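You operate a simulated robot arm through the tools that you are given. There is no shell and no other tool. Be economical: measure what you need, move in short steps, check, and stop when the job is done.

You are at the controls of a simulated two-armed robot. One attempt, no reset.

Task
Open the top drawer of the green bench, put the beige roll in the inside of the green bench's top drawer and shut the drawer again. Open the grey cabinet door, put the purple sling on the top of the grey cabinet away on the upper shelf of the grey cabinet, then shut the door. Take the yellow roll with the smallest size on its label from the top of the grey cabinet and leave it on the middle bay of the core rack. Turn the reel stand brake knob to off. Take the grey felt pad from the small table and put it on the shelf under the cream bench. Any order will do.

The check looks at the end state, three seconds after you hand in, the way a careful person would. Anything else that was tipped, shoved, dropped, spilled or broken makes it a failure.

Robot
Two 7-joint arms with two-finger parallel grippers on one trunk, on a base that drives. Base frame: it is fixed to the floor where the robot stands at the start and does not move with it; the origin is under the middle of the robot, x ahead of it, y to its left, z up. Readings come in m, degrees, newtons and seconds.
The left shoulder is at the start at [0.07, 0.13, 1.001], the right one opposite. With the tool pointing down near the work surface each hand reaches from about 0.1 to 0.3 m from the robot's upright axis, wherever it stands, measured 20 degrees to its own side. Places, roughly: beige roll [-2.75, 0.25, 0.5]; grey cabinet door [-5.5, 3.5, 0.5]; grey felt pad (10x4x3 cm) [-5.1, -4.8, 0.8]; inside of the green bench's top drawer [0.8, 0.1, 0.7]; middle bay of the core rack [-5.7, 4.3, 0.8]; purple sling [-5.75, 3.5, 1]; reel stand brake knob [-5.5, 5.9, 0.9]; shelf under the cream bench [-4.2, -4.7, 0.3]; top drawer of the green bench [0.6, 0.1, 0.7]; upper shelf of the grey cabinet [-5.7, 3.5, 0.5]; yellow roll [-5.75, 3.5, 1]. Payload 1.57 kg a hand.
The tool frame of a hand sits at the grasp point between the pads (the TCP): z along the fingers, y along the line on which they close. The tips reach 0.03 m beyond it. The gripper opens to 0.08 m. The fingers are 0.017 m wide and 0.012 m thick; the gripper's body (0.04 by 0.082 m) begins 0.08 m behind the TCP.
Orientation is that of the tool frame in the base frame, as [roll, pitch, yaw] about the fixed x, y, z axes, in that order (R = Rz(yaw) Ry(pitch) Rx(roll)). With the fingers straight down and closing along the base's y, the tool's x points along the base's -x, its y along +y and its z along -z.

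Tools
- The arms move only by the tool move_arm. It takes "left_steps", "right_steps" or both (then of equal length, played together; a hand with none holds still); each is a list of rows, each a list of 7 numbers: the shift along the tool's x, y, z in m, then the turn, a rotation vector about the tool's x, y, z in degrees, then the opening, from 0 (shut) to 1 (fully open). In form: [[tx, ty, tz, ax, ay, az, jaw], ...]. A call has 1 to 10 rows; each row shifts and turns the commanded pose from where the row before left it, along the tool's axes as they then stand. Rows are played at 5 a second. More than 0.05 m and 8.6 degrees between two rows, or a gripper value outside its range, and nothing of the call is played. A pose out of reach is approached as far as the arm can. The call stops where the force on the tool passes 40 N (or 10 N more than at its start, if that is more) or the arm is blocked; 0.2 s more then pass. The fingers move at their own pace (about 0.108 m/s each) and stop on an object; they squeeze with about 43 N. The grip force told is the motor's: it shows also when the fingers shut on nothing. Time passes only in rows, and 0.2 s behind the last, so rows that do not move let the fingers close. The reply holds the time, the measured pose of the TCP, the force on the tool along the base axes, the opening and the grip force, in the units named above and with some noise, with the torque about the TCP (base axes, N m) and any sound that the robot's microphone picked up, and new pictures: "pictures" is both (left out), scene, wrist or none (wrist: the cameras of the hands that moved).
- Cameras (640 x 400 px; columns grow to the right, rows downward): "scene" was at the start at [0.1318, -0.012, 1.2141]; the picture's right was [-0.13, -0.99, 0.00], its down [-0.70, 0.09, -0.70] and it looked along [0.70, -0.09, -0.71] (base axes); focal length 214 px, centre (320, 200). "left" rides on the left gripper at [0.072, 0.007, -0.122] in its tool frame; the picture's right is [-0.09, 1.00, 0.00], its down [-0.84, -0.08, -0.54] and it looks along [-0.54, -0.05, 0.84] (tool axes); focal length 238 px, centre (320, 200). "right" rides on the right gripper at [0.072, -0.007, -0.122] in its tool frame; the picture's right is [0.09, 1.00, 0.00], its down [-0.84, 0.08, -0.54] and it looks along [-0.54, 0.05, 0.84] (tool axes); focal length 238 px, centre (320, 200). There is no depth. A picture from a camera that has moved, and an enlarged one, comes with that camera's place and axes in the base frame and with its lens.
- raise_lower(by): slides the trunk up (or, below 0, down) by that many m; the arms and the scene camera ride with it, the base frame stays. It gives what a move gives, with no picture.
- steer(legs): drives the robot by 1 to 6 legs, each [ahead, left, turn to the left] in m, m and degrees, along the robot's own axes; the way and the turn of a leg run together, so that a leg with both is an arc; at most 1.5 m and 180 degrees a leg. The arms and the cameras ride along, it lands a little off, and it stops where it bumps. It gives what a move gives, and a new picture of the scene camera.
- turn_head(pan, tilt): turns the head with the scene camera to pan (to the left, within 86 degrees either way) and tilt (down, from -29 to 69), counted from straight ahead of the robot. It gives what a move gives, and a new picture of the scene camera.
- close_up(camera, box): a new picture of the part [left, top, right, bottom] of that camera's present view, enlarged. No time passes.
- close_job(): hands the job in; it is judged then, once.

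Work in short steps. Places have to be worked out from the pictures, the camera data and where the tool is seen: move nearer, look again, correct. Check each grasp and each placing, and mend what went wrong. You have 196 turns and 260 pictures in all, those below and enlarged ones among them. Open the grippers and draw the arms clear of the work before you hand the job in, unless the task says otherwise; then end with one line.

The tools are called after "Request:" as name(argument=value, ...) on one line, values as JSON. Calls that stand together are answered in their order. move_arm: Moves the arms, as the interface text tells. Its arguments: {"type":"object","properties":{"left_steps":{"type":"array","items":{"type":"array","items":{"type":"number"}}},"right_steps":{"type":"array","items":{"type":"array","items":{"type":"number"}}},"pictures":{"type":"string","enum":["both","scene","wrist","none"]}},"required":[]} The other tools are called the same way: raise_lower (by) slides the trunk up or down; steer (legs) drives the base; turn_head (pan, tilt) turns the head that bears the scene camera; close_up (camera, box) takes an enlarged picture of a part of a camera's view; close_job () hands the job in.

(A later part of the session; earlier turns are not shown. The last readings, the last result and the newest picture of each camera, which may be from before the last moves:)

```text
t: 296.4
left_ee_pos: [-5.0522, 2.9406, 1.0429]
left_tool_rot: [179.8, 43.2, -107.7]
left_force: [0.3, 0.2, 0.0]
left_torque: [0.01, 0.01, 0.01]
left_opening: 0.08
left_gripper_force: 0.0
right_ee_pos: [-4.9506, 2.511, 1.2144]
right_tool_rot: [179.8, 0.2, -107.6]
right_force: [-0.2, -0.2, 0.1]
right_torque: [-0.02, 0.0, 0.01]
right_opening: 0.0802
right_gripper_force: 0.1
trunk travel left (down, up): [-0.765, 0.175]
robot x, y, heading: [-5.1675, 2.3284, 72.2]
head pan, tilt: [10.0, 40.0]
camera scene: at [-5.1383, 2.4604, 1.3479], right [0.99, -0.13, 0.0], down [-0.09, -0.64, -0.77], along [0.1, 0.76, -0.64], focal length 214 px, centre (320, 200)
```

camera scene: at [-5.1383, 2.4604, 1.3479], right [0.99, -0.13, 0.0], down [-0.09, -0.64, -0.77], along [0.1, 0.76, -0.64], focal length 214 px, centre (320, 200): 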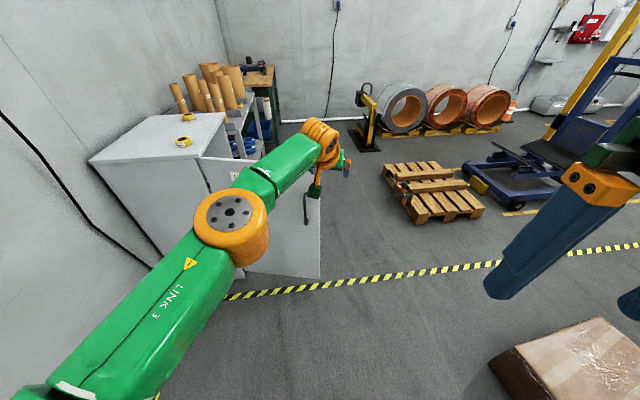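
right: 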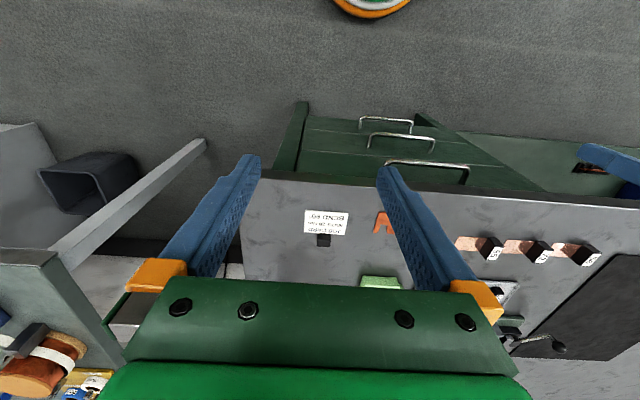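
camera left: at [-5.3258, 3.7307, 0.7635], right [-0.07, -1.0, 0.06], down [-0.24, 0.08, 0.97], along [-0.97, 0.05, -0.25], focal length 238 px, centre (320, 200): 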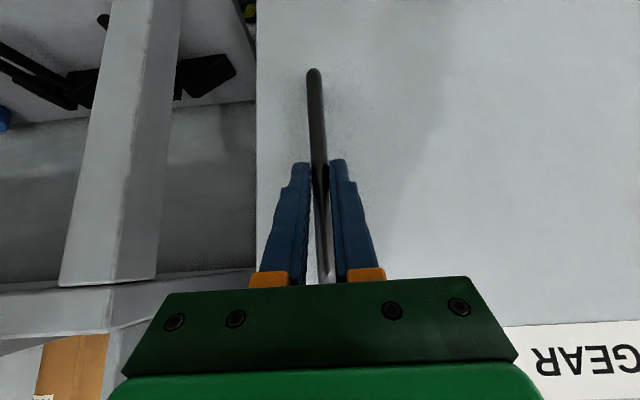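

The door stands as left. I lower to z≈0.72, close the fingers, and check with the wrist camera.

Request:
raise_lower(by=-0.32)

Request:
move_arm(left_steps=[[0, 0, 0, 0, 0, 0, 0], [0, 0, 0, 0, 0, 0, 0], [0, 0, 0, 0, 0, 0, 0], [0, 0, 0, 0, 0, 0, 0]], pictures="wrist")

```text
t: 299.6
left_ee_pos: [-5.0541, 2.9404, 0.7232]
left_tool_rot: [-179.9, 43.2, -107.7]
left_force: [-0.1, 0.1, -0.7]
left_torque: [0.0, 0.02, 0.06]
left_opening: 0.08
left_gripper_force: 0.2
right_ee_pos: [-4.9529, 2.5112, 0.8952]
right_tool_rot: [179.9, 0.3, -107.6]
right_force: [0.4, -0.7, -0.9]
right_torque: [0.0, -0.04, 0.0]
right_opening: 0.0801
right_gripper_force: 0.1
trunk travel left (down, up): [-0.445, 0.495]
robot x, y, heading: [-5.1691, 2.3308, 72.5]
head pan, tilt: [10.0, 40.0]
```

```text
t: 300.6
left_ee_pos: [-5.0538, 2.94, 0.7225]
left_tool_rot: [-179.8, 43.3, -107.7]
left_force: [0.0, 0.3, 0.3]
left_torque: [-0.01, -0.03, 0.0]
left_opening: 0.0
left_gripper_force: 21.4
right_ee_pos: [-4.9526, 2.5112, 0.8944]
right_tool_rot: [-180.0, 0.2, -107.8]
right_force: [0.0, -0.4, 0.5]
right_torque: [0.01, -0.03, -0.01]
right_opening: 0.0802
right_gripper_force: 0.1
trunk travel left (down, up): [-0.445, 0.495]
robot x, y, heading: [-5.1647, 2.3293, 72.3]
head pan, tilt: [10.0, 40.0]
camera left: at [-5.1011, 2.8119, 0.7624], right [-0.93, 0.37, 0.06], down [0.15, 0.2, 0.97], along [0.34, 0.91, -0.24], focal length 238 px, centre (320, 200)
```

left: 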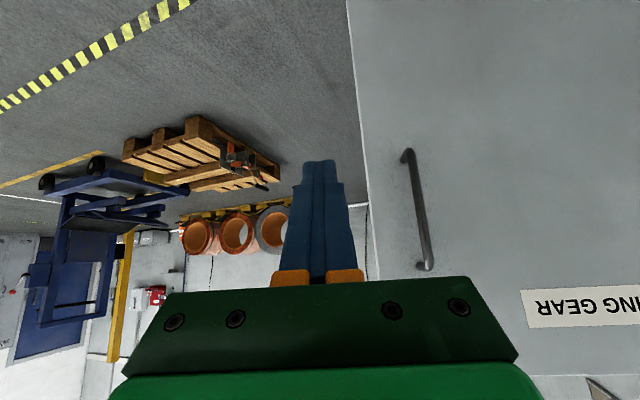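

The handle is ~0.14 m to my left. I shift 0.185 m left so the fist meets the panel just hinge-side of the handle, then 0.13 m ahead.

Request:
steer(legs=[[0, 0.185, -2], [0.13, 0, 0]])

Request:
close_up(camera="left", box=[0, 0, 640, 400])

```text
t: 303.0
left_ee_pos: [-5.1626, 3.1179, 0.7222]
left_tool_rot: [-179.9, 43.2, -109.9]
left_force: [-0.6, -0.8, -0.3]
left_torque: [-0.01, 0.0, -0.01]
left_opening: 0.0
left_gripper_force: 21.3
right_ee_pos: [-5.0782, 2.6842, 0.8949]
right_tool_rot: [179.9, 0.2, -110.0]
right_force: [-0.5, 0.2, -0.6]
right_torque: [-0.01, -0.01, 0.01]
right_opening: 0.08
right_gripper_force: 0.0
trunk travel left (down, up): [-0.445, 0.495]
robot x, y, heading: [-5.3008, 2.5128, 70.2]
head pan, tilt: [10.0, 40.0]
camera scene: at [-5.2677, 2.6406, 1.0279], right [0.99, -0.17, 0.0], down [-0.11, -0.63, -0.77], along [0.13, 0.75, -0.64], focal length 214 px, centre (320, 200)
```

scene: 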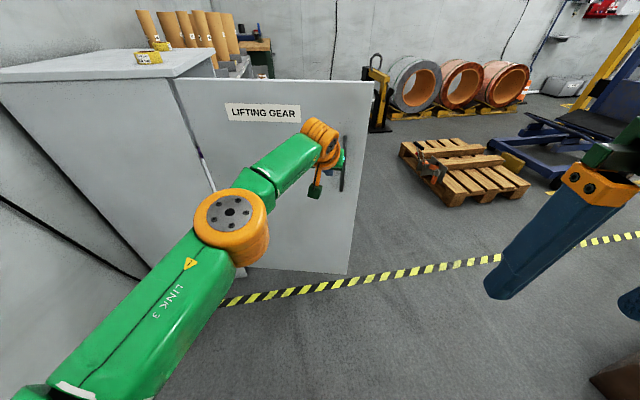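

```text
1.00 times, centred on (320, 200) of left (not enlarged: the box is as wide or as high as the picture)
camera zoom: at [-5.215, 2.9905, 0.7623], right [-0.91, 0.4, 0.06], down [0.15, 0.2, 0.97], along [0.38, 0.89, -0.24], focal length 238 px, centre (320, 200)
```

zoom: 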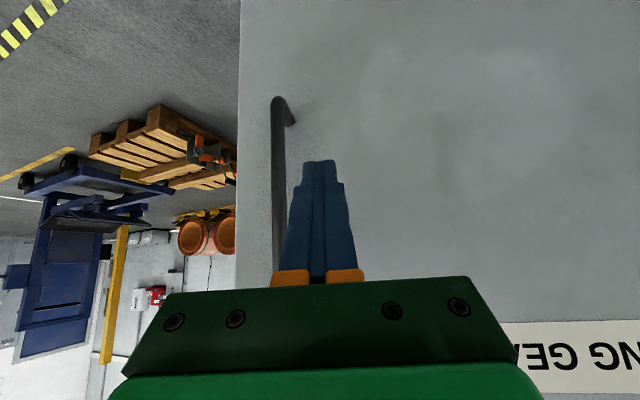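

The fist is on the hinge side of the handle. I swing the door shut by the reverse arc about the hinge, 60° first.

Request:
steer(legs=[[0.084, -0.114, 10], [0.084, -0.114, 10], [0.084, -0.114, 10], [0.084, -0.114, 10], [0.084, -0.114, 10], [0.084, -0.114, 10]])

Request:
close_up(camera="left", box=[0, 0, 640, 400])

```text
t: 309.1
left_ee_pos: [-5.1964, 3.5171, 0.7228]
left_tool_rot: [-180.0, 43.3, -49.6]
left_force: [-1.8, 0.2, -0.4]
left_torque: [-0.02, -0.04, 0.01]
left_opening: 0.0
left_gripper_force: 21.3
right_ee_pos: [-4.7777, 3.3776, 0.8953]
right_tool_rot: [180.0, 0.2, -49.6]
right_force: [0.9, 0.6, -0.2]
right_torque: [0.05, 0.01, -0.01]
right_opening: 0.0799
right_gripper_force: 0.1
trunk travel left (down, up): [-0.445, 0.495]
robot x, y, heading: [-4.7377, 3.0991, 130.5]
head pan, tilt: [10.0, 40.0]
camera scene: at [-4.8349, 3.1898, 1.0279], right [0.64, 0.77, 0.0], down [0.5, -0.41, -0.77], along [-0.59, 0.49, -0.64], focal length 214 px, centre (320, 200)
```

scene: 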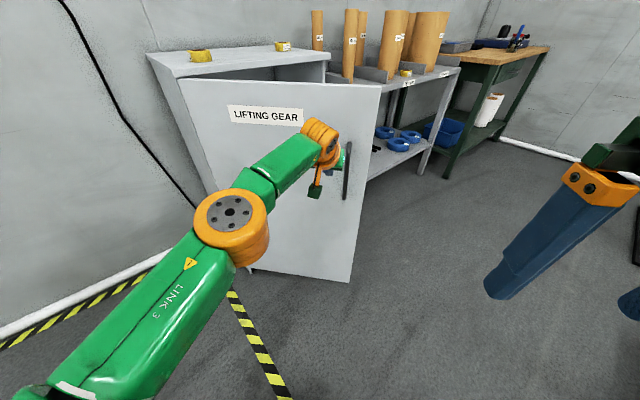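

```text
1.00 times, centred on (320, 200) of left (not enlarged: the box is as wide or as high as the picture)
camera zoom: at [-5.1129, 3.4094, 0.7623], right [-0.8, -0.59, 0.06], down [-0.1, 0.23, 0.97], along [-0.59, 0.77, -0.24], focal length 238 px, centre (320, 200)
```

zoom: 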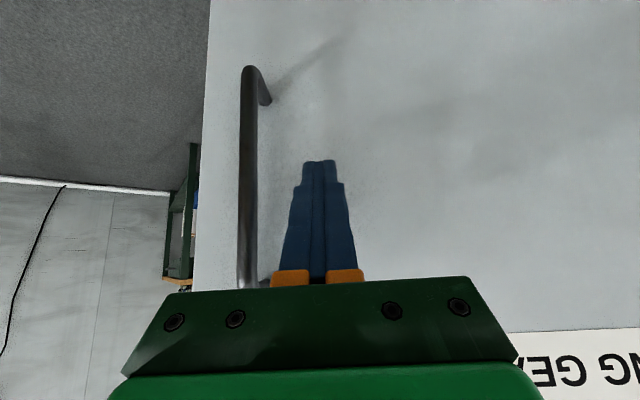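

The door follows well. I continue 40° of the arc.

Request:
steer(legs=[[0.082, -0.116, 10], [0.082, -0.116, 10], [0.082, -0.116, 10], [0.082, -0.116, 10]])

```text
t: 313.2
left_ee_pos: [-5.4142, 3.6776, 0.7232]
left_tool_rot: [-179.9, 43.1, -9.4]
left_force: [-0.5, 0.1, 0.2]
left_torque: [-0.03, 0.02, 0.03]
left_opening: 0.0
left_gripper_force: 20.9
right_ee_pos: [-5.0041, 3.8392, 0.8944]
right_tool_rot: [179.8, 0.2, -9.5]
right_force: [-1.1, -0.1, -0.3]
right_torque: [-0.02, 0.03, 0.0]
right_opening: 0.0801
right_gripper_force: 0.0
trunk travel left (down, up): [-0.445, 0.495]
robot x, y, heading: [-4.7922, 3.6526, 170.5]
head pan, tilt: [10.0, 40.0]
camera scene: at [-4.9266, 3.6584, 1.0279], right [-0.01, 1.0, 0.0], down [0.64, 0.01, -0.77], along [-0.77, -0.01, -0.64], focal length 214 px, centre (320, 200)
```

scene: 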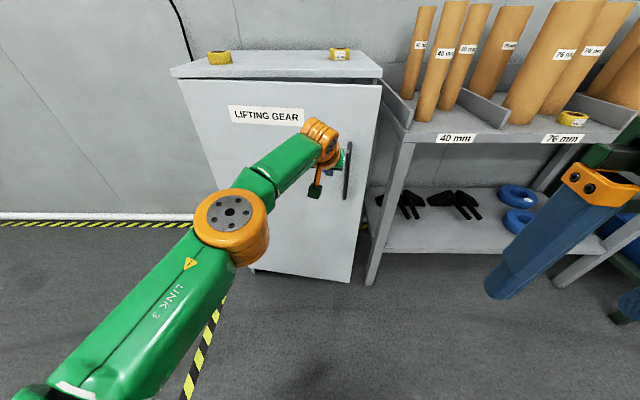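

About 8–10° remain. One more arc leg, then press with the arm.

Request:
steer(legs=[[0.066, -0.093, 8]])

Request:
move_arm(left_steps=[[-0.006, 0, 0.0055, 0, 0, 0, 0], [-0.006, 0, 0.0055, 0, 0, 0, 0], [-0.006, 0, 0.0055, 0, 0, 0, 0], [-0.006, 0, 0.0055, 0, 0, 0, 0]], pictures="scene")

```text
t: 314.4
left_ee_pos: [-5.4667, 3.6889, 0.7227]
left_tool_rot: [-179.9, 43.2, -1.4]
left_force: [0.1, 0.6, 0.2]
left_torque: [0.0, 0.01, 0.0]
left_opening: 0.0
left_gripper_force: 21.2
right_ee_pos: [-5.0849, 3.908, 0.8955]
right_tool_rot: [179.9, 0.2, -1.3]
right_force: [0.1, -0.4, 0.0]
right_torque: [-0.04, 0.01, 0.01]
right_opening: 0.0803
right_gripper_force: 0.2
trunk travel left (down, up): [-0.445, 0.495]
robot x, y, heading: [-4.8474, 3.75, 178.8]
head pan, tilt: [10.0, 40.0]
camera scene: at [-4.9822, 3.7384, 1.0279], right [-0.15, 0.99, 0.0], down [0.64, 0.1, -0.77], along [-0.76, -0.12, -0.64], focal length 214 px, centre (320, 200)
```

scene: 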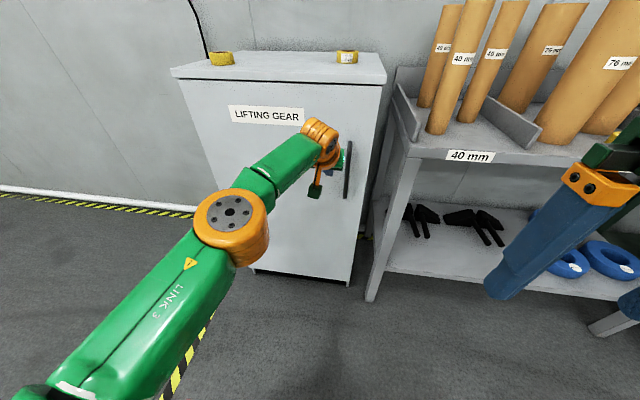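

```text
t: 315.4
left_ee_pos: [-5.4699, 3.6836, 0.7187]
left_tool_rot: [-180.0, 43.2, -1.3]
left_force: [0.5, -0.1, 0.4]
left_torque: [0.0, 0.01, 0.0]
left_opening: 0.0
left_gripper_force: 21.3
left hand out of reach, approached as far as the arm can: row 1, 2, 3, 4
right_ee_pos: [-5.0841, 3.9073, 0.8947]
right_tool_rot: [179.9, 0.3, -1.3]
right_force: [0.0, -0.2, -1.3]
right_torque: [0.03, 0.02, 0.02]
right_opening: 0.08
right_gripper_force: 0.0
trunk travel left (down, up): [-0.445, 0.495]
robot x, y, heading: [-4.8484, 3.752, 178.8]
head pan, tilt: [10.0, 40.0]
camera scene: at [-4.9821, 3.7381, 1.0279], right [-0.15, 0.99, 0.0], down [0.64, 0.1, -0.77], along [-0.76, -0.12, -0.64], focal length 214 px, centre (320, 200)
```

scene: 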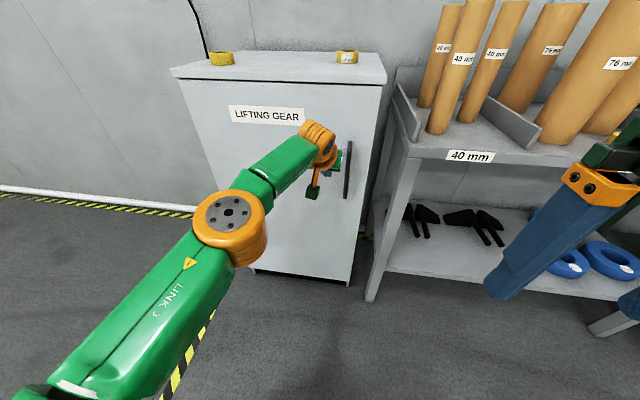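

The arm is at its reach limit; I press on with the base in 1 cm steps.

Request:
steer(legs=[[0.012, 0, 0]])

Request:
steer(legs=[[0.01, 0, 0]])

```text
t: 316.2
left_ee_pos: [-5.4805, 3.684, 0.7186]
left_tool_rot: [-179.9, 43.3, -1.3]
left_force: [-0.5, 0.0, -0.1]
left_torque: [0.03, -0.03, -0.01]
left_opening: 0.0
left_gripper_force: 21.4
right_ee_pos: [-5.0954, 3.9078, 0.8948]
right_tool_rot: [179.9, 0.3, -1.2]
right_force: [-0.3, 0.6, -0.2]
right_torque: [0.0, -0.02, -0.01]
right_opening: 0.0803
right_gripper_force: 0.0
trunk travel left (down, up): [-0.445, 0.495]
robot x, y, heading: [-4.862, 3.7503, 178.8]
head pan, tilt: [10.0, 40.0]
camera scene: at [-4.9939, 3.7385, 1.028], right [-0.15, 0.99, 0.0], down [0.64, 0.1, -0.77], along [-0.76, -0.12, -0.64], focal length 214 px, centre (320, 200)
```

scene: 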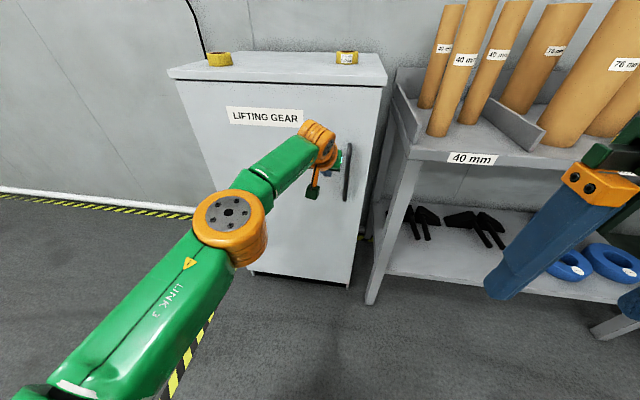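

```text
t: 316.9
left_ee_pos: [-5.4928, 3.6849, 0.7189]
left_tool_rot: [-180.0, 43.2, -1.2]
left_force: [-0.2, 0.3, -0.2]
left_torque: [0.0, 0.0, -0.01]
left_opening: 0.0
left_gripper_force: 21.2
right_ee_pos: [-5.107, 3.9073, 0.8932]
right_tool_rot: [179.8, 0.4, -1.4]
right_force: [0.9, -0.4, 0.4]
right_torque: [-0.01, -0.01, 0.01]
right_opening: 0.0802
right_gripper_force: 0.1
trunk travel left (down, up): [-0.445, 0.495]
robot x, y, heading: [-4.8648, 3.7541, 178.6]
head pan, tilt: [10.0, 40.0]
camera scene: at [-5.0043, 3.7387, 1.0279], right [-0.15, 0.99, 0.0], down [0.64, 0.1, -0.77], along [-0.76, -0.12, -0.64], focal length 214 px, centre (320, 200)
```

scene: 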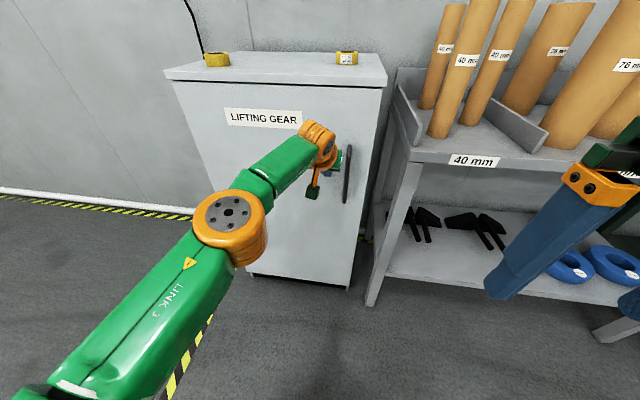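

Still no rise in force; I go on.

Request:
steer(legs=[[0.012, 0, 0]])

Request:
close_up(camera="left", box=[0, 0, 640, 400])

```text
t: 317.8
left_ee_pos: [-5.4926, 3.6841, 0.7188]
left_tool_rot: [-179.9, 42.6, -1.2]
left_force: [16.9, -0.2, 6.6]
left_torque: [0.02, -0.13, 0.02]
left_opening: 0.0003
left_gripper_force: 21.5
right_ee_pos: [-5.1113, 3.9079, 0.8961]
right_tool_rot: [-180.0, 0.7, -1.2]
right_force: [0.4, 0.5, 0.5]
right_torque: [0.02, 0.0, 0.02]
right_opening: 0.0802
right_gripper_force: 0.0
trunk travel left (down, up): [-0.445, 0.495]
robot x, y, heading: [-4.8813, 3.752, 178.8]
head pan, tilt: [10.0, 40.0]
stopped in leg 1: the force on the tool passed its limit at 50 N (the readings are from after the stop); the commanded pose is now the measured one
camera scene: at [-5.0073, 3.7387, 1.0288], right [-0.15, 0.99, 0.0], down [0.63, 0.1, -0.77], along [-0.76, -0.12, -0.64], focal length 214 px, centre (320, 200)
```

scene: 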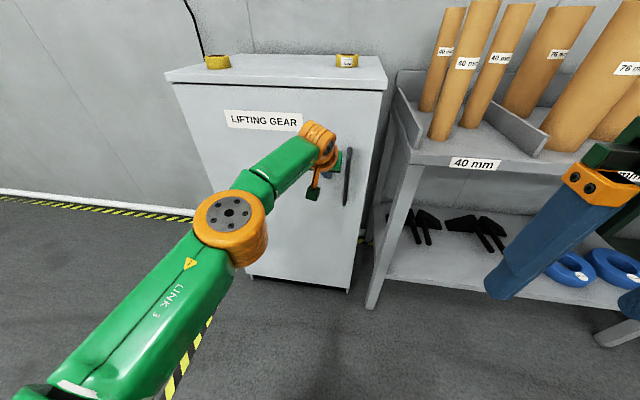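

```text
1.00 times, centred on (320, 200) of left (not enlarged: the box is as wide or as high as the picture)
camera zoom: at [-5.358, 3.6737, 0.7599], right [-0.09, -0.99, 0.06], down [-0.25, 0.08, 0.97], along [-0.96, 0.07, -0.25], focal length 238 px, centre (320, 200)
```

zoom: 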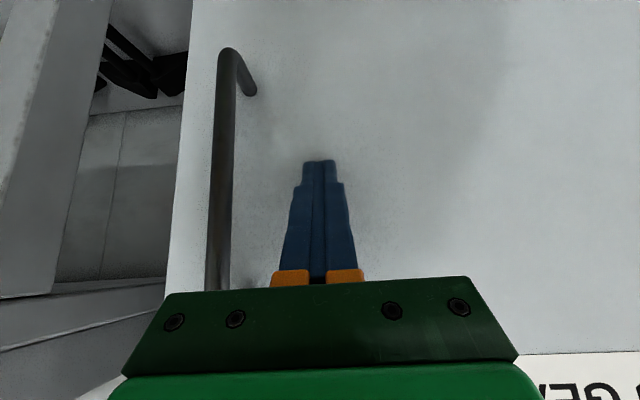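

The door is shut. Next the reel stand: I back off, raise, and move 1.35 m to the right, looking around.

Request:
steer(legs=[[-0.28, 0, 1.2], [0, -1.35, 0]])

Request:
raise_lower(by=0.3)

Request:
turn_head(pan=-30, tilt=25)

```text
t: 326.1
left_ee_pos: [-5.2154, 5.0284, 0.7143]
left_tool_rot: [-179.8, 42.3, 0.0]
left_force: [0.5, -0.6, 0.4]
left_torque: [0.01, 0.02, 0.0]
left_opening: 0.0
left_gripper_force: 20.9
right_ee_pos: [-4.8373, 5.2605, 0.8947]
right_tool_rot: [179.9, 0.4, -0.1]
right_force: [0.1, 0.4, 0.1]
right_torque: [0.0, -0.01, -0.01]
right_opening: 0.0801
right_gripper_force: 0.0
trunk travel left (down, up): [-0.445, 0.495]
robot x, y, heading: [-4.5956, 5.1148, 180.1]
head pan, tilt: [10.0, 40.0]
camera scene: at [-4.731, 5.0938, 1.0279], right [-0.17, 0.98, 0.0], down [0.63, 0.11, -0.77], along [-0.75, -0.13, -0.64], focal length 214 px, centre (320, 200)
```

scene: 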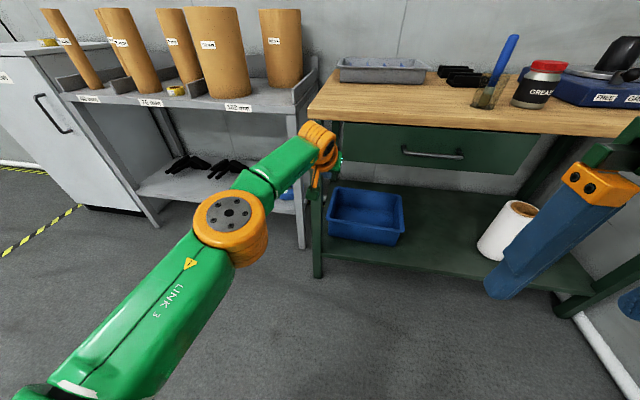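

```text
t: 329.1
left_ee_pos: [-5.2148, 5.0289, 1.0152]
left_tool_rot: [-179.9, 42.3, 0.1]
left_force: [-0.2, 0.7, 0.5]
left_torque: [0.0, 0.01, 0.0]
left_opening: 0.0001
left_gripper_force: 21.0
right_ee_pos: [-4.8364, 5.2596, 1.1949]
right_tool_rot: [179.9, 0.4, -0.1]
right_force: [-0.3, 0.5, -0.4]
right_torque: [0.01, -0.04, 0.0]
right_opening: 0.0801
right_gripper_force: 0.0
trunk travel left (down, up): [-0.745, 0.195]
robot x, y, heading: [-4.6032, 5.1079, 179.9]
head pan, tilt: [10.0, 40.0]
```

```text
t: 330.2
left_ee_pos: [-5.2138, 5.0284, 1.015]
left_tool_rot: [-179.9, 42.4, 0.0]
left_force: [0.2, 0.1, -0.6]
left_torque: [0.02, -0.01, 0.02]
left_opening: 0.0001
left_gripper_force: 21.6
right_ee_pos: [-4.8375, 5.2604, 1.1943]
right_tool_rot: [179.9, 0.3, -0.1]
right_force: [-0.5, 0.9, -0.4]
right_torque: [-0.01, -0.01, 0.02]
right_opening: 0.0801
right_gripper_force: 0.0
trunk travel left (down, up): [-0.745, 0.195]
robot x, y, heading: [-4.5994, 5.1112, 180.0]
head pan, tilt: [-30.0, 25.0]
camera scene: at [-4.7271, 5.1544, 1.3512], right [0.5, 0.87, 0.0], down [0.37, -0.21, -0.91], along [-0.78, 0.45, -0.42], focal length 214 px, centre (320, 200)
```

scene: 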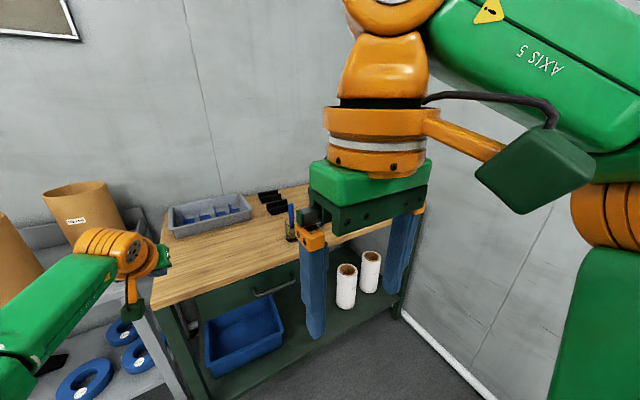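

The reel stand seems to be the blue-based device on the right end of the wooden bench. I turn 40° right to face it.

Request:
steer(legs=[[0, 0, -40]])

Request:
turn_head(pan=5, tilt=30)

```text
t: 332.4
left_ee_pos: [-5.1276, 5.4355, 1.0151]
left_tool_rot: [-179.8, 42.3, -39.0]
left_force: [-0.8, 0.5, 0.2]
left_torque: [-0.01, 0.01, 0.02]
left_opening: 0.0
left_gripper_force: 20.7
right_ee_pos: [-4.6897, 5.3778, 1.1948]
right_tool_rot: [179.9, 0.2, -39.1]
right_force: [0.0, -1.0, -0.2]
right_torque: [0.03, 0.02, 0.01]
right_opening: 0.0799
right_gripper_force: 0.1
trunk travel left (down, up): [-0.745, 0.195]
robot x, y, heading: [-4.5994, 5.1113, 140.9]
head pan, tilt: [-30.0, 25.0]
camera scene: at [-4.6694, 5.2258, 1.3513], right [0.93, 0.36, 0.0], down [0.15, -0.39, -0.91], along [-0.32, 0.85, -0.42], focal length 214 px, centre (320, 200)
```

scene: 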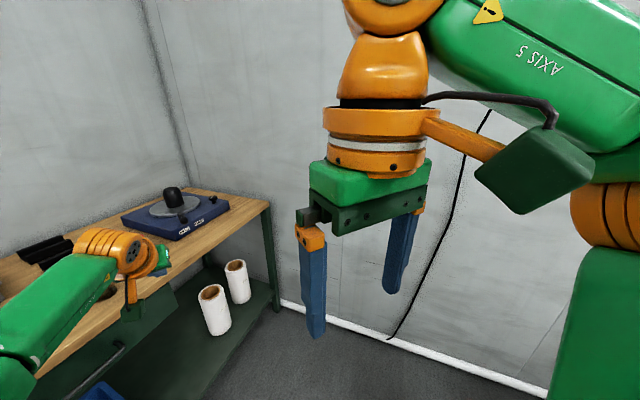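

```text
t: 333.4
left_ee_pos: [-5.1265, 5.4358, 1.0148]
left_tool_rot: [-179.8, 42.3, -39.0]
left_force: [-1.0, 0.2, 0.5]
left_torque: [0.0, 0.01, 0.01]
left_opening: 0.0
left_gripper_force: 21.2
right_ee_pos: [-4.6891, 5.3767, 1.195]
right_tool_rot: [-180.0, 0.3, -39.0]
right_force: [-0.5, 0.3, -0.1]
right_torque: [-0.01, -0.03, -0.03]
right_opening: 0.0801
right_gripper_force: 0.1
trunk travel left (down, up): [-0.745, 0.195]
robot x, y, heading: [-4.5998, 5.1141, 141.2]
head pan, tilt: [5.0, 30.0]
camera scene: at [-4.7109, 5.1907, 1.3433], right [0.56, 0.83, 0.0], down [0.41, -0.28, -0.87], along [-0.72, 0.49, -0.5], focal length 214 px, centre (320, 200)
```

scene: 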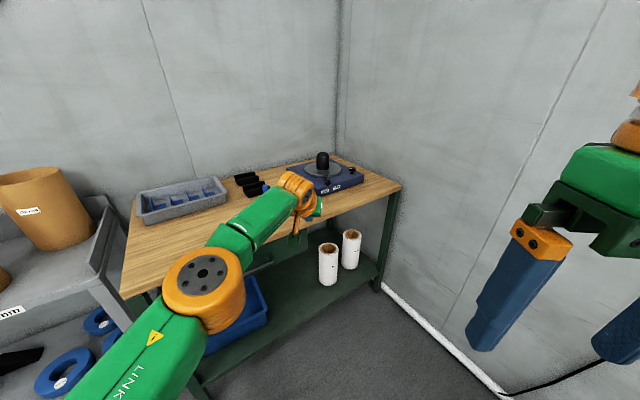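

Request:
close_up(camera="scene", box=[280, 140, 376, 200])

Request:
close_up(camera="left", box=[0, 0, 640, 400])

```text
6.67 times, centred on (328, 170) of scene
camera zoom: at [-4.7109, 5.1907, 1.3433], right [0.56, 0.83, 0.0], down [0.41, -0.28, -0.87], along [-0.72, 0.49, -0.5], focal length 1430 px, centre (267, 400)
```

zoom: 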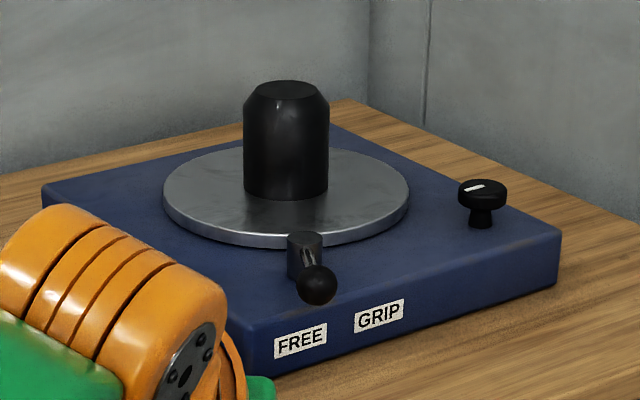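

```text
1.00 times, centred on (320, 200) of left (not enlarged: the box is as wide or as high as the picture)
camera zoom: at [-5.0265, 5.3437, 1.0565], right [-0.68, -0.73, 0.06], down [-0.15, 0.22, 0.96], along [-0.72, 0.65, -0.26], focal length 238 px, centre (320, 200)
```

zoom: 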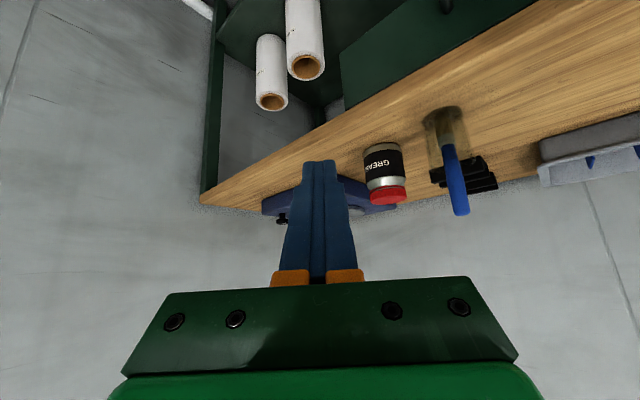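

The brake knob (black, with a white pointer) is at about [-5.49, 5.93, 0.92] on the stand's right. I raise 0.15 m and drive nearer to see its markings.

Request:
raise_lower(by=0.15)

Request:
steer(legs=[[0.3, -0.07, 0]])

Request:
turn_head(pan=-5, tilt=40)

```text
t: 335.2
left_ee_pos: [-5.1285, 5.4356, 1.1641]
left_tool_rot: [-179.9, 42.3, -38.9]
left_force: [1.0, 0.4, -0.1]
left_torque: [-0.03, -0.01, 0.02]
left_opening: 0.0
left_gripper_force: 21.2
right_ee_pos: [-4.6888, 5.3767, 1.3442]
right_tool_rot: [180.0, 0.3, -39.1]
right_force: [0.3, -0.3, -0.4]
right_torque: [0.0, -0.01, -0.02]
right_opening: 0.0799
right_gripper_force: 0.0
trunk travel left (down, up): [-0.895, 0.045]
robot x, y, heading: [-4.5988, 5.1065, 140.8]
head pan, tilt: [5.0, 30.0]
```

```text
t: 337.3
left_ee_pos: [-5.3222, 5.6799, 1.1657]
left_tool_rot: [-179.8, 42.5, -38.8]
left_force: [0.8, -0.2, 0.0]
left_torque: [0.01, -0.03, 0.02]
left_opening: 0.0001
left_gripper_force: 21.7
right_ee_pos: [-4.8827, 5.6228, 1.3458]
right_tool_rot: [179.9, 0.6, -39.0]
right_force: [0.4, -0.7, 0.0]
right_torque: [0.04, 0.02, -0.01]
right_opening: 0.08
right_gripper_force: 0.0
trunk travel left (down, up): [-0.895, 0.045]
robot x, y, heading: [-4.7885, 5.3594, 141.4]
head pan, tilt: [5.0, 30.0]
camera scene: at [-4.9034, 5.4354, 1.4936], right [0.56, 0.83, 0.0], down [0.41, -0.28, -0.87], along [-0.72, 0.48, -0.5], focal length 214 px, centre (320, 200)
```

scene: 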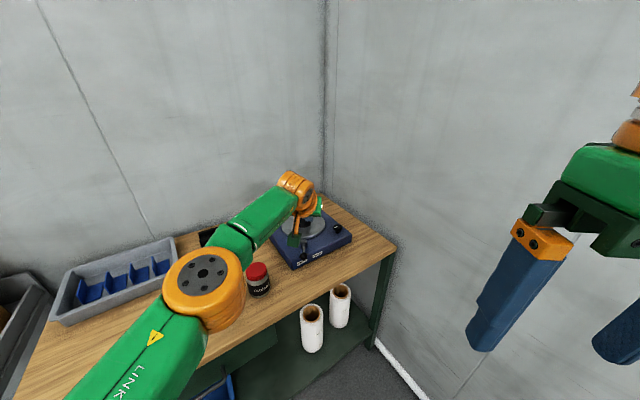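

```text
t: 338.0
left_ee_pos: [-5.3229, 5.6809, 1.1654]
left_tool_rot: [-179.9, 42.4, -38.8]
left_force: [0.2, -0.1, 0.6]
left_torque: [0.01, -0.04, 0.01]
left_opening: 0.0
left_gripper_force: 21.2
right_ee_pos: [-4.8834, 5.625, 1.3447]
right_tool_rot: [179.9, 0.4, -38.8]
right_force: [0.3, -0.4, 0.3]
right_torque: [0.01, 0.03, -0.01]
right_opening: 0.0802
right_gripper_force: 0.0
trunk travel left (down, up): [-0.895, 0.045]
robot x, y, heading: [-4.7951, 5.354, 140.9]
head pan, tilt: [-5.0, 40.0]
camera scene: at [-4.8914, 5.4463, 1.4781], right [0.69, 0.72, 0.0], down [0.46, -0.44, -0.77], along [-0.55, 0.53, -0.64], focal length 214 px, centre (320, 200)
```

scene: 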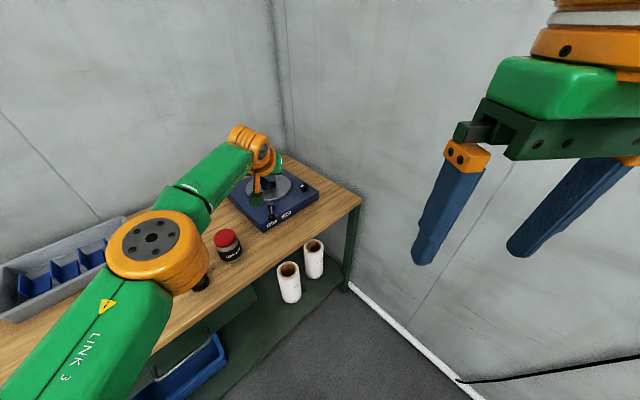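

Request:
close_up(camera="scene", box=[280, 165, 328, 195])

Request:
close_up(camera="left", box=[0, 0, 640, 400])

```text
13.33 times, centred on (304, 180) of scene
camera zoom: at [-4.8914, 5.4463, 1.4781], right [0.69, 0.72, 0.0], down [0.46, -0.44, -0.77], along [-0.55, 0.53, -0.64], focal length 2860 px, centre (533, 467)
```

zoom: 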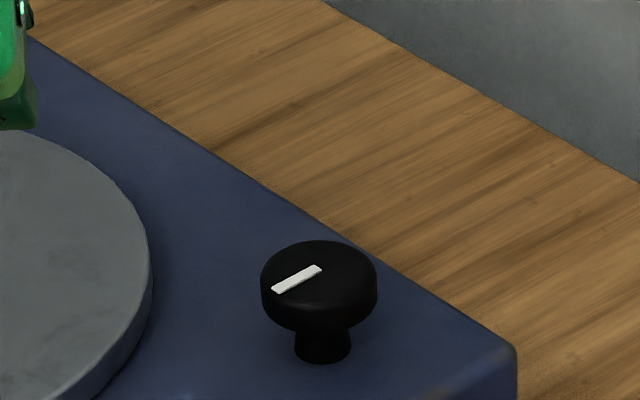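

```text
1.00 times, centred on (320, 200) of left (not enlarged: the box is as wide or as high as the picture)
camera zoom: at [-5.2214, 5.5897, 1.2067], right [-0.68, -0.73, 0.06], down [-0.15, 0.22, 0.96], along [-0.72, 0.64, -0.26], focal length 238 px, centre (320, 200)
```

zoom: 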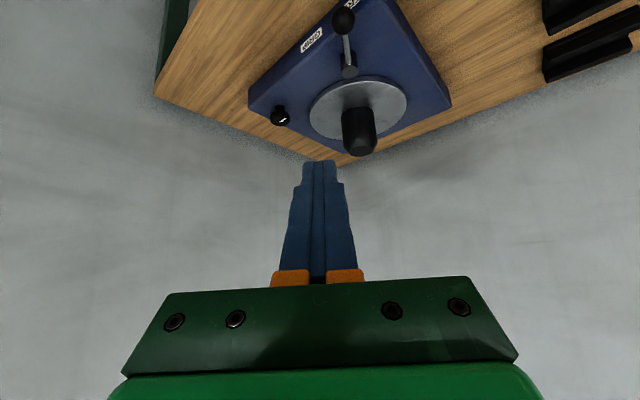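

No markings seen yet around the knob. I zoom the wrist view.

Request:
close_up(camera="left", box=[240, 60, 352, 130])

Request:
close_up(camera="scene", box=[224, 160, 352, 240])

```text
5.71 times, centred on (296, 95) of left
camera zoom: at [-5.2214, 5.5897, 1.2067], right [-0.68, -0.73, 0.06], down [-0.15, 0.22, 0.96], along [-0.72, 0.64, -0.26], focal length 1362 px, centre (457, 800)
```

zoom: 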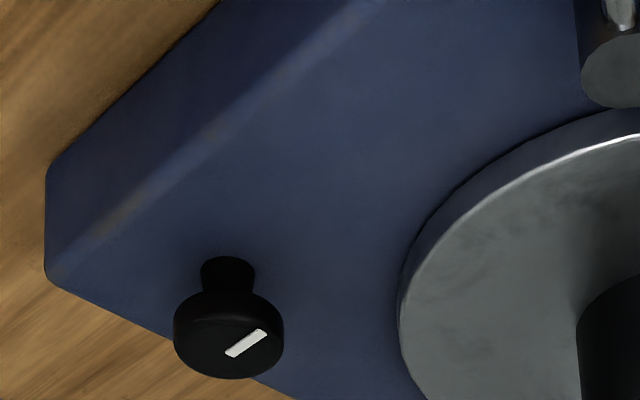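

```text
5.00 times, centred on (288, 200) of scene
camera zoom: at [-4.8914, 5.4463, 1.4781], right [0.69, 0.72, 0.0], down [0.46, -0.44, -0.77], along [-0.55, 0.53, -0.64], focal length 1072 px, centre (480, 200)
```

zoom: 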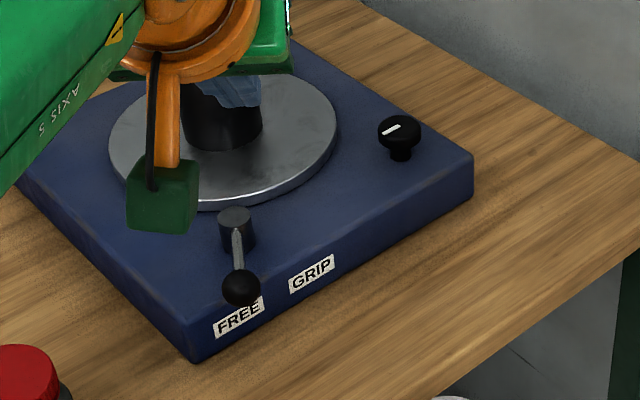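

I bring the left hand toward tool-down (pulling it back as it turns) with fingers open, so its camera can look down on the knob, then drive in slowly.

Request:
move_arm(left_steps=[[0.022, 0, -0.022, 0, 8.5, 0, 1], [0.025, 0, -0.018, 0, 8.5, 0, 1], [0.028, 0, -0.012, 0, 8.5, 0, 1], [0.03, 0, -0.006, 0, 8.5, 0, 1], [0.03, 0, -0.0, 0, 8, 0, 1]], pictures="none")

Request:
steer(legs=[[0.2, -0.05, 0]])

Request:
close_up(camera="left", box=[0, 0, 640, 400])

```text
t: 339.2
left_ee_pos: [-5.2037, 5.5837, 1.1593]
left_tool_rot: [-179.9, 0.1, -38.9]
left_force: [0.3, -0.5, 0.1]
left_torque: [0.04, -0.01, 0.03]
left_opening: 0.0801
left_gripper_force: 0.0
right_ee_pos: [-4.8844, 5.6234, 1.346]
right_tool_rot: [180.0, 0.3, -38.9]
right_force: [-0.2, -0.4, -0.4]
right_torque: [0.02, -0.01, 0.0]
right_opening: 0.0804
right_gripper_force: 0.1
trunk travel left (down, up): [-0.895, 0.045]
robot x, y, heading: [-4.7949, 5.3575, 141.5]
head pan, tilt: [-5.0, 40.0]
```

```text
t: 340.8
left_ee_pos: [-5.3245, 5.7446, 1.1604]
left_tool_rot: [-179.8, 0.5, -38.8]
left_force: [0.4, -0.9, 0.8]
left_torque: [0.02, 0.02, 0.0]
left_opening: 0.08
left_gripper_force: 0.1
right_ee_pos: [-5.0052, 5.7833, 1.3457]
right_tool_rot: [180.0, 0.5, -38.8]
right_force: [-0.1, -0.4, 0.0]
right_torque: [0.05, 0.02, 0.02]
right_opening: 0.08
right_gripper_force: 0.0
trunk travel left (down, up): [-0.895, 0.045]
robot x, y, heading: [-4.9169, 5.5208, 141.3]
head pan, tilt: [-5.0, 40.0]
camera scene: at [-5.0123, 5.6049, 1.4785], right [0.69, 0.72, 0.0], down [0.46, -0.44, -0.77], along [-0.55, 0.53, -0.64], focal length 214 px, centre (320, 200)
```

scene: 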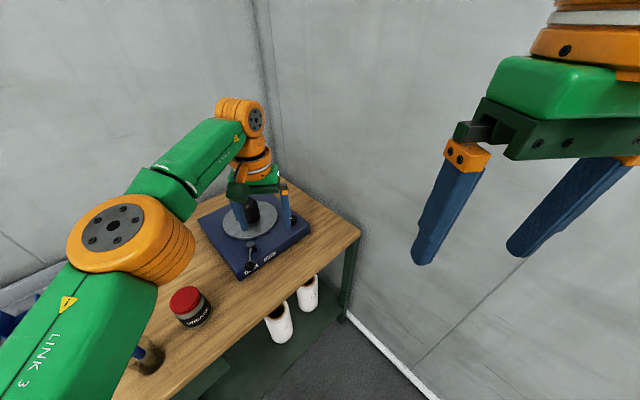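

```text
1.00 times, centred on (320, 200) of left (not enlarged: the box is as wide or as high as the picture)
camera zoom: at [-5.2721, 5.6929, 1.2819], right [-0.7, -0.72, 0.0], down [-0.6, 0.58, 0.55], along [-0.39, 0.38, -0.84], focal length 238 px, centre (320, 200)
```

zoom: 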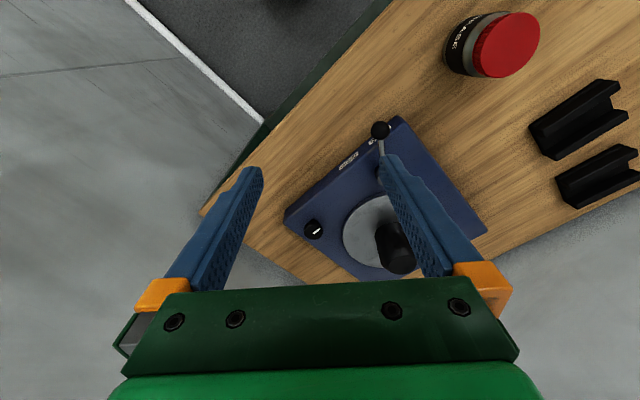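

Request:
close_up(camera="left", box=[272, 200, 352, 250])

```text
8.00 times, centred on (312, 225) of left
camera zoom: at [-5.2721, 5.6929, 1.2819], right [-0.7, -0.72, 0.0], down [-0.6, 0.58, 0.55], along [-0.39, 0.38, -0.84], focal length 1907 px, centre (384, 0)
```

zoom: 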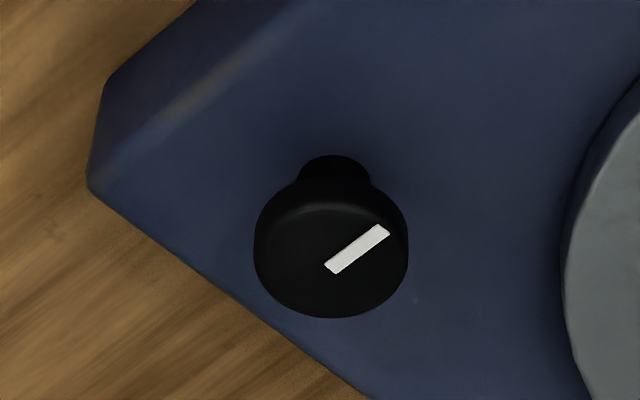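

No markings on the top around the knob. Before going nearer, I check my right arm's clearance to the wall.

Request:
turn_head(pan=-70, tilt=25)

```text
t: 342.2
left_ee_pos: [-5.3275, 5.748, 1.1588]
left_tool_rot: [-179.9, 0.4, -38.9]
left_force: [-0.6, 0.4, 0.4]
left_torque: [0.01, 0.02, 0.01]
left_opening: 0.08
left_gripper_force: 0.0
right_ee_pos: [-5.0079, 5.7872, 1.3455]
right_tool_rot: [179.8, 0.3, -38.8]
right_force: [-0.5, -0.6, 0.6]
right_torque: [0.06, 0.01, -0.01]
right_opening: 0.0799
right_gripper_force: 0.0
trunk travel left (down, up): [-0.895, 0.045]
robot x, y, heading: [-4.9163, 5.52, 141.4]
head pan, tilt: [-70.0, 25.0]
camera scene: at [-4.9243, 5.6372, 1.5013], right [0.95, -0.32, 0.0], down [-0.14, -0.4, -0.91], along [0.29, 0.86, -0.42], focal length 214 px, centre (320, 200)
```

scene: 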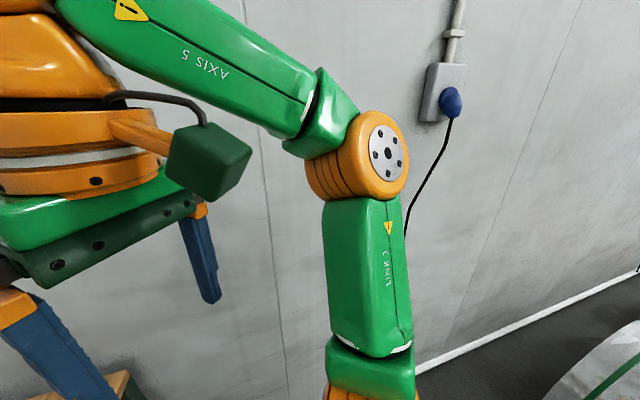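

The right elbow would come within centimetres of the wall if I stood much closer, so I tilt the left hand 25° forward for reach and drive in about 0.13 m, jaw partly open.

Request:
move_arm(left_steps=[[0, 0, 0, 0, -8.3, 0, 0.8], [-0.02, 0, 0, 0, -8.3, 0, 0.8], [-0.02, 0, 0.005, 0, -8.3, 0, 0.8]], pictures="none")

Request:
turn_head(pan=-5, tilt=45)

Request:
steer(legs=[[0.09, -0.038, 0]])

Request:
close_up(camera="left", box=[0, 0, 640, 400])

```text
t: 343.0
left_ee_pos: [-5.3597, 5.7763, 1.1634]
left_tool_rot: [-179.9, 25.3, -38.8]
left_force: [-0.1, -0.7, -0.9]
left_torque: [-0.02, -0.01, 0.01]
left_opening: 0.0642
left_gripper_force: 0.0
right_ee_pos: [-5.0076, 5.788, 1.3444]
right_tool_rot: [179.9, 0.2, -38.9]
right_force: [0.6, 0.4, -0.3]
right_torque: [-0.01, -0.01, -0.01]
right_opening: 0.0799
right_gripper_force: 0.0
trunk travel left (down, up): [-0.895, 0.045]
robot x, y, heading: [-4.9173, 5.5152, 141.3]
head pan, tilt: [-70.0, 25.0]
```

```text
t: 344.4
left_ee_pos: [-5.3603, 5.7757, 1.163]
left_tool_rot: [-179.9, 25.3, -38.8]
left_force: [-0.4, -0.1, -0.3]
left_torque: [0.0, -0.04, -0.01]
left_opening: 0.0639
left_gripper_force: 0.0
right_ee_pos: [-5.0076, 5.7873, 1.3456]
right_tool_rot: [179.9, 0.2, -38.8]
right_force: [0.9, 0.8, 0.0]
right_torque: [0.0, -0.01, 0.0]
right_opening: 0.0799
right_gripper_force: 0.1
trunk travel left (down, up): [-0.895, 0.045]
robot x, y, heading: [-4.9146, 5.5193, 141.4]
head pan, tilt: [-5.0, 45.0]
camera scene: at [-5.0129, 5.6068, 1.4707], right [0.69, 0.72, 0.0], down [0.51, -0.49, -0.71], along [-0.51, 0.49, -0.71], focal length 214 px, centre (320, 200)
```

scene: 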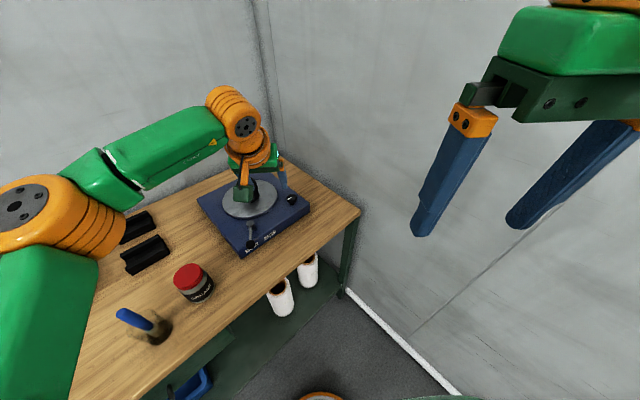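

```text
t: 345.5
left_ee_pos: [-5.4027, 5.8531, 1.1664]
left_tool_rot: [-179.8, 25.5, -38.6]
left_force: [0.4, -1.0, -0.3]
left_torque: [0.03, 0.01, 0.0]
left_opening: 0.0643
left_gripper_force: 0.1
right_ee_pos: [-5.0512, 5.8643, 1.3453]
right_tool_rot: [180.0, 0.6, -38.8]
right_force: [0.0, -0.3, -0.3]
right_torque: [0.05, 0.02, 0.0]
right_opening: 0.08
right_gripper_force: 0.0
trunk travel left (down, up): [-0.895, 0.045]
robot x, y, heading: [-4.9592, 5.6051, 141.3]
head pan, tilt: [-5.0, 45.0]
camera scene: at [-5.0547, 5.6836, 1.4715], right [0.69, 0.72, 0.0], down [0.51, -0.48, -0.71], along [-0.51, 0.49, -0.7], focal length 214 px, centre (320, 200)
```

scene: 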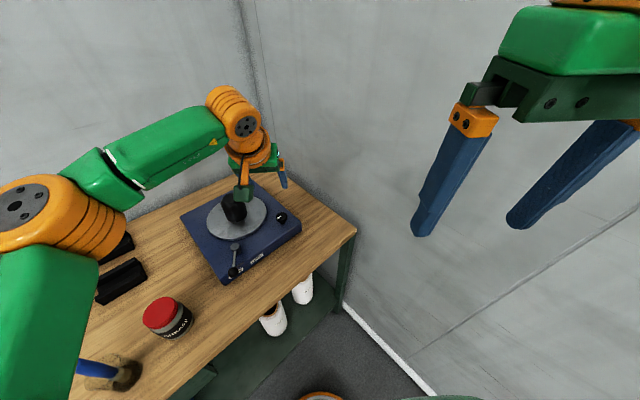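

```text
1.00 times, centred on (320, 200) of left (not enlarged: the box is as wide or as high as the picture)
camera zoom: at [-5.315, 5.7729, 1.2447], right [-0.69, -0.72, 0.04], down [-0.36, 0.38, 0.85], along [-0.63, 0.57, -0.52], focal length 238 px, centre (320, 200)
```

zoom: 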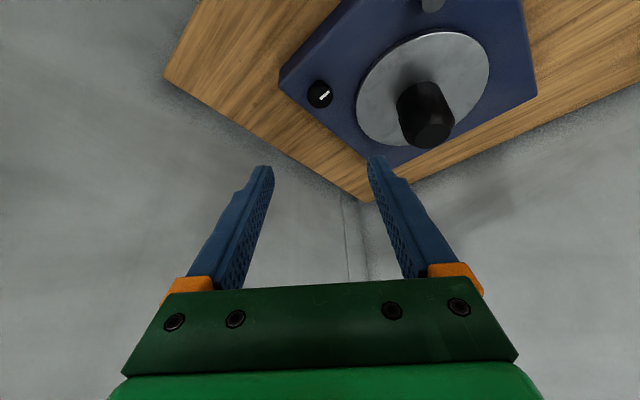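

Knob at (-5.483, 5.916). Trunk lowering would bring my left elbow onto the grease can and brush, so I will lower with the arm. First I drive ahead 0.09 m.

Request:
steer(legs=[[0.09, 0, 0]])

Request:
move_arm(left_steps=[[0.0169, 0, 0.0362, 0, 0, 0, 0.8], [0.0169, 0, 0.0362, 0, 0, 0, 0.8], [0.0169, 0, 0.0362, 0, 0, 0, 0.8]])

```text
t: 346.6
left_ee_pos: [-5.4691, 5.9113, 1.1661]
left_tool_rot: [-179.9, 25.5, -38.6]
left_force: [0.8, -1.1, 0.3]
left_torque: [0.04, 0.01, -0.01]
left_opening: 0.064
left_gripper_force: 0.0
right_ee_pos: [-5.1169, 5.921, 1.3472]
right_tool_rot: [179.9, 0.8, -38.8]
right_force: [0.3, -0.5, -0.4]
right_torque: [0.02, 0.05, -0.02]
right_opening: 0.0798
right_gripper_force: 0.1
trunk travel left (down, up): [-0.895, 0.045]
robot x, y, heading: [-5.0305, 5.6605, 141.4]
head pan, tilt: [-5.0, 45.0]
camera scene: at [-5.1203, 5.741, 1.4716], right [0.69, 0.72, 0.0], down [0.51, -0.49, -0.71], along [-0.52, 0.49, -0.7], focal length 214 px, centre (320, 200)
```

scene: 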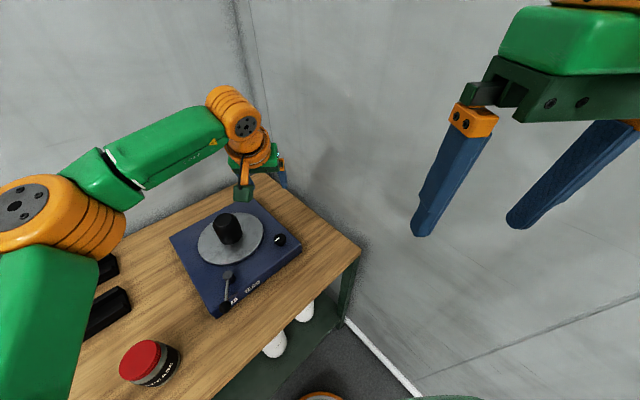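

```text
t: 347.4
left_ee_pos: [-5.4761, 5.9158, 1.0428]
left_tool_rot: [-179.8, 25.2, -38.6]
left_force: [-0.5, 0.0, 0.7]
left_torque: [0.01, 0.02, -0.04]
left_opening: 0.064
left_gripper_force: 0.0
right_ee_pos: [-5.1236, 5.9269, 1.3442]
right_tool_rot: [179.9, 0.3, -38.7]
right_force: [-0.6, -0.2, -0.1]
right_torque: [-0.03, -0.03, 0.01]
right_opening: 0.0803
right_gripper_force: 0.0
trunk travel left (down, up): [-0.895, 0.045]
robot x, y, heading: [-5.0315, 5.6605, 141.3]
head pan, tilt: [-5.0, 45.0]
camera scene: at [-5.1284, 5.7471, 1.4707], right [0.69, 0.72, 0.0], down [0.51, -0.49, -0.71], along [-0.51, 0.49, -0.71], focal length 214 px, centre (320, 200)
camera left: at [-5.3884, 5.8362, 1.1221], right [-0.69, -0.72, 0.04], down [-0.36, 0.39, 0.85], along [-0.63, 0.57, -0.53], focal length 238 px, centre (320, 200)
```

scene: 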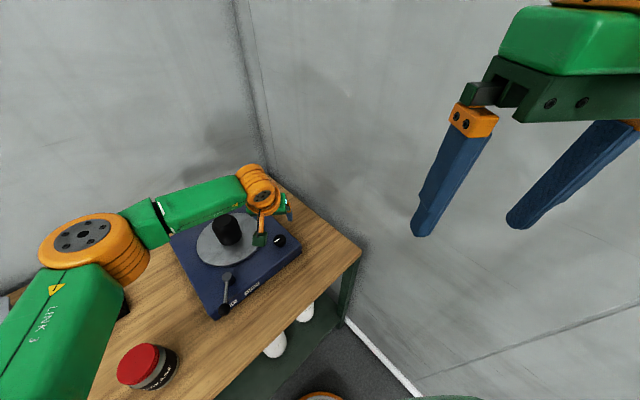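
left: 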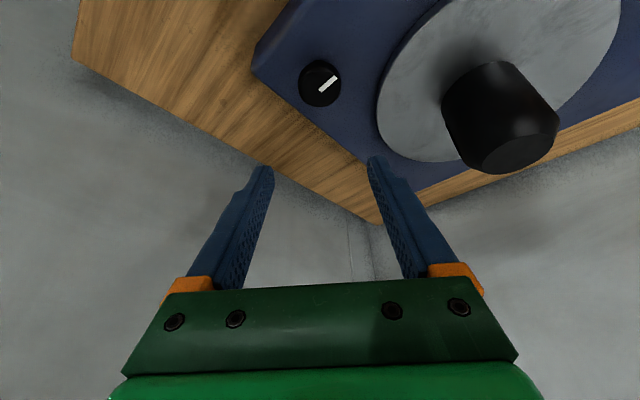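

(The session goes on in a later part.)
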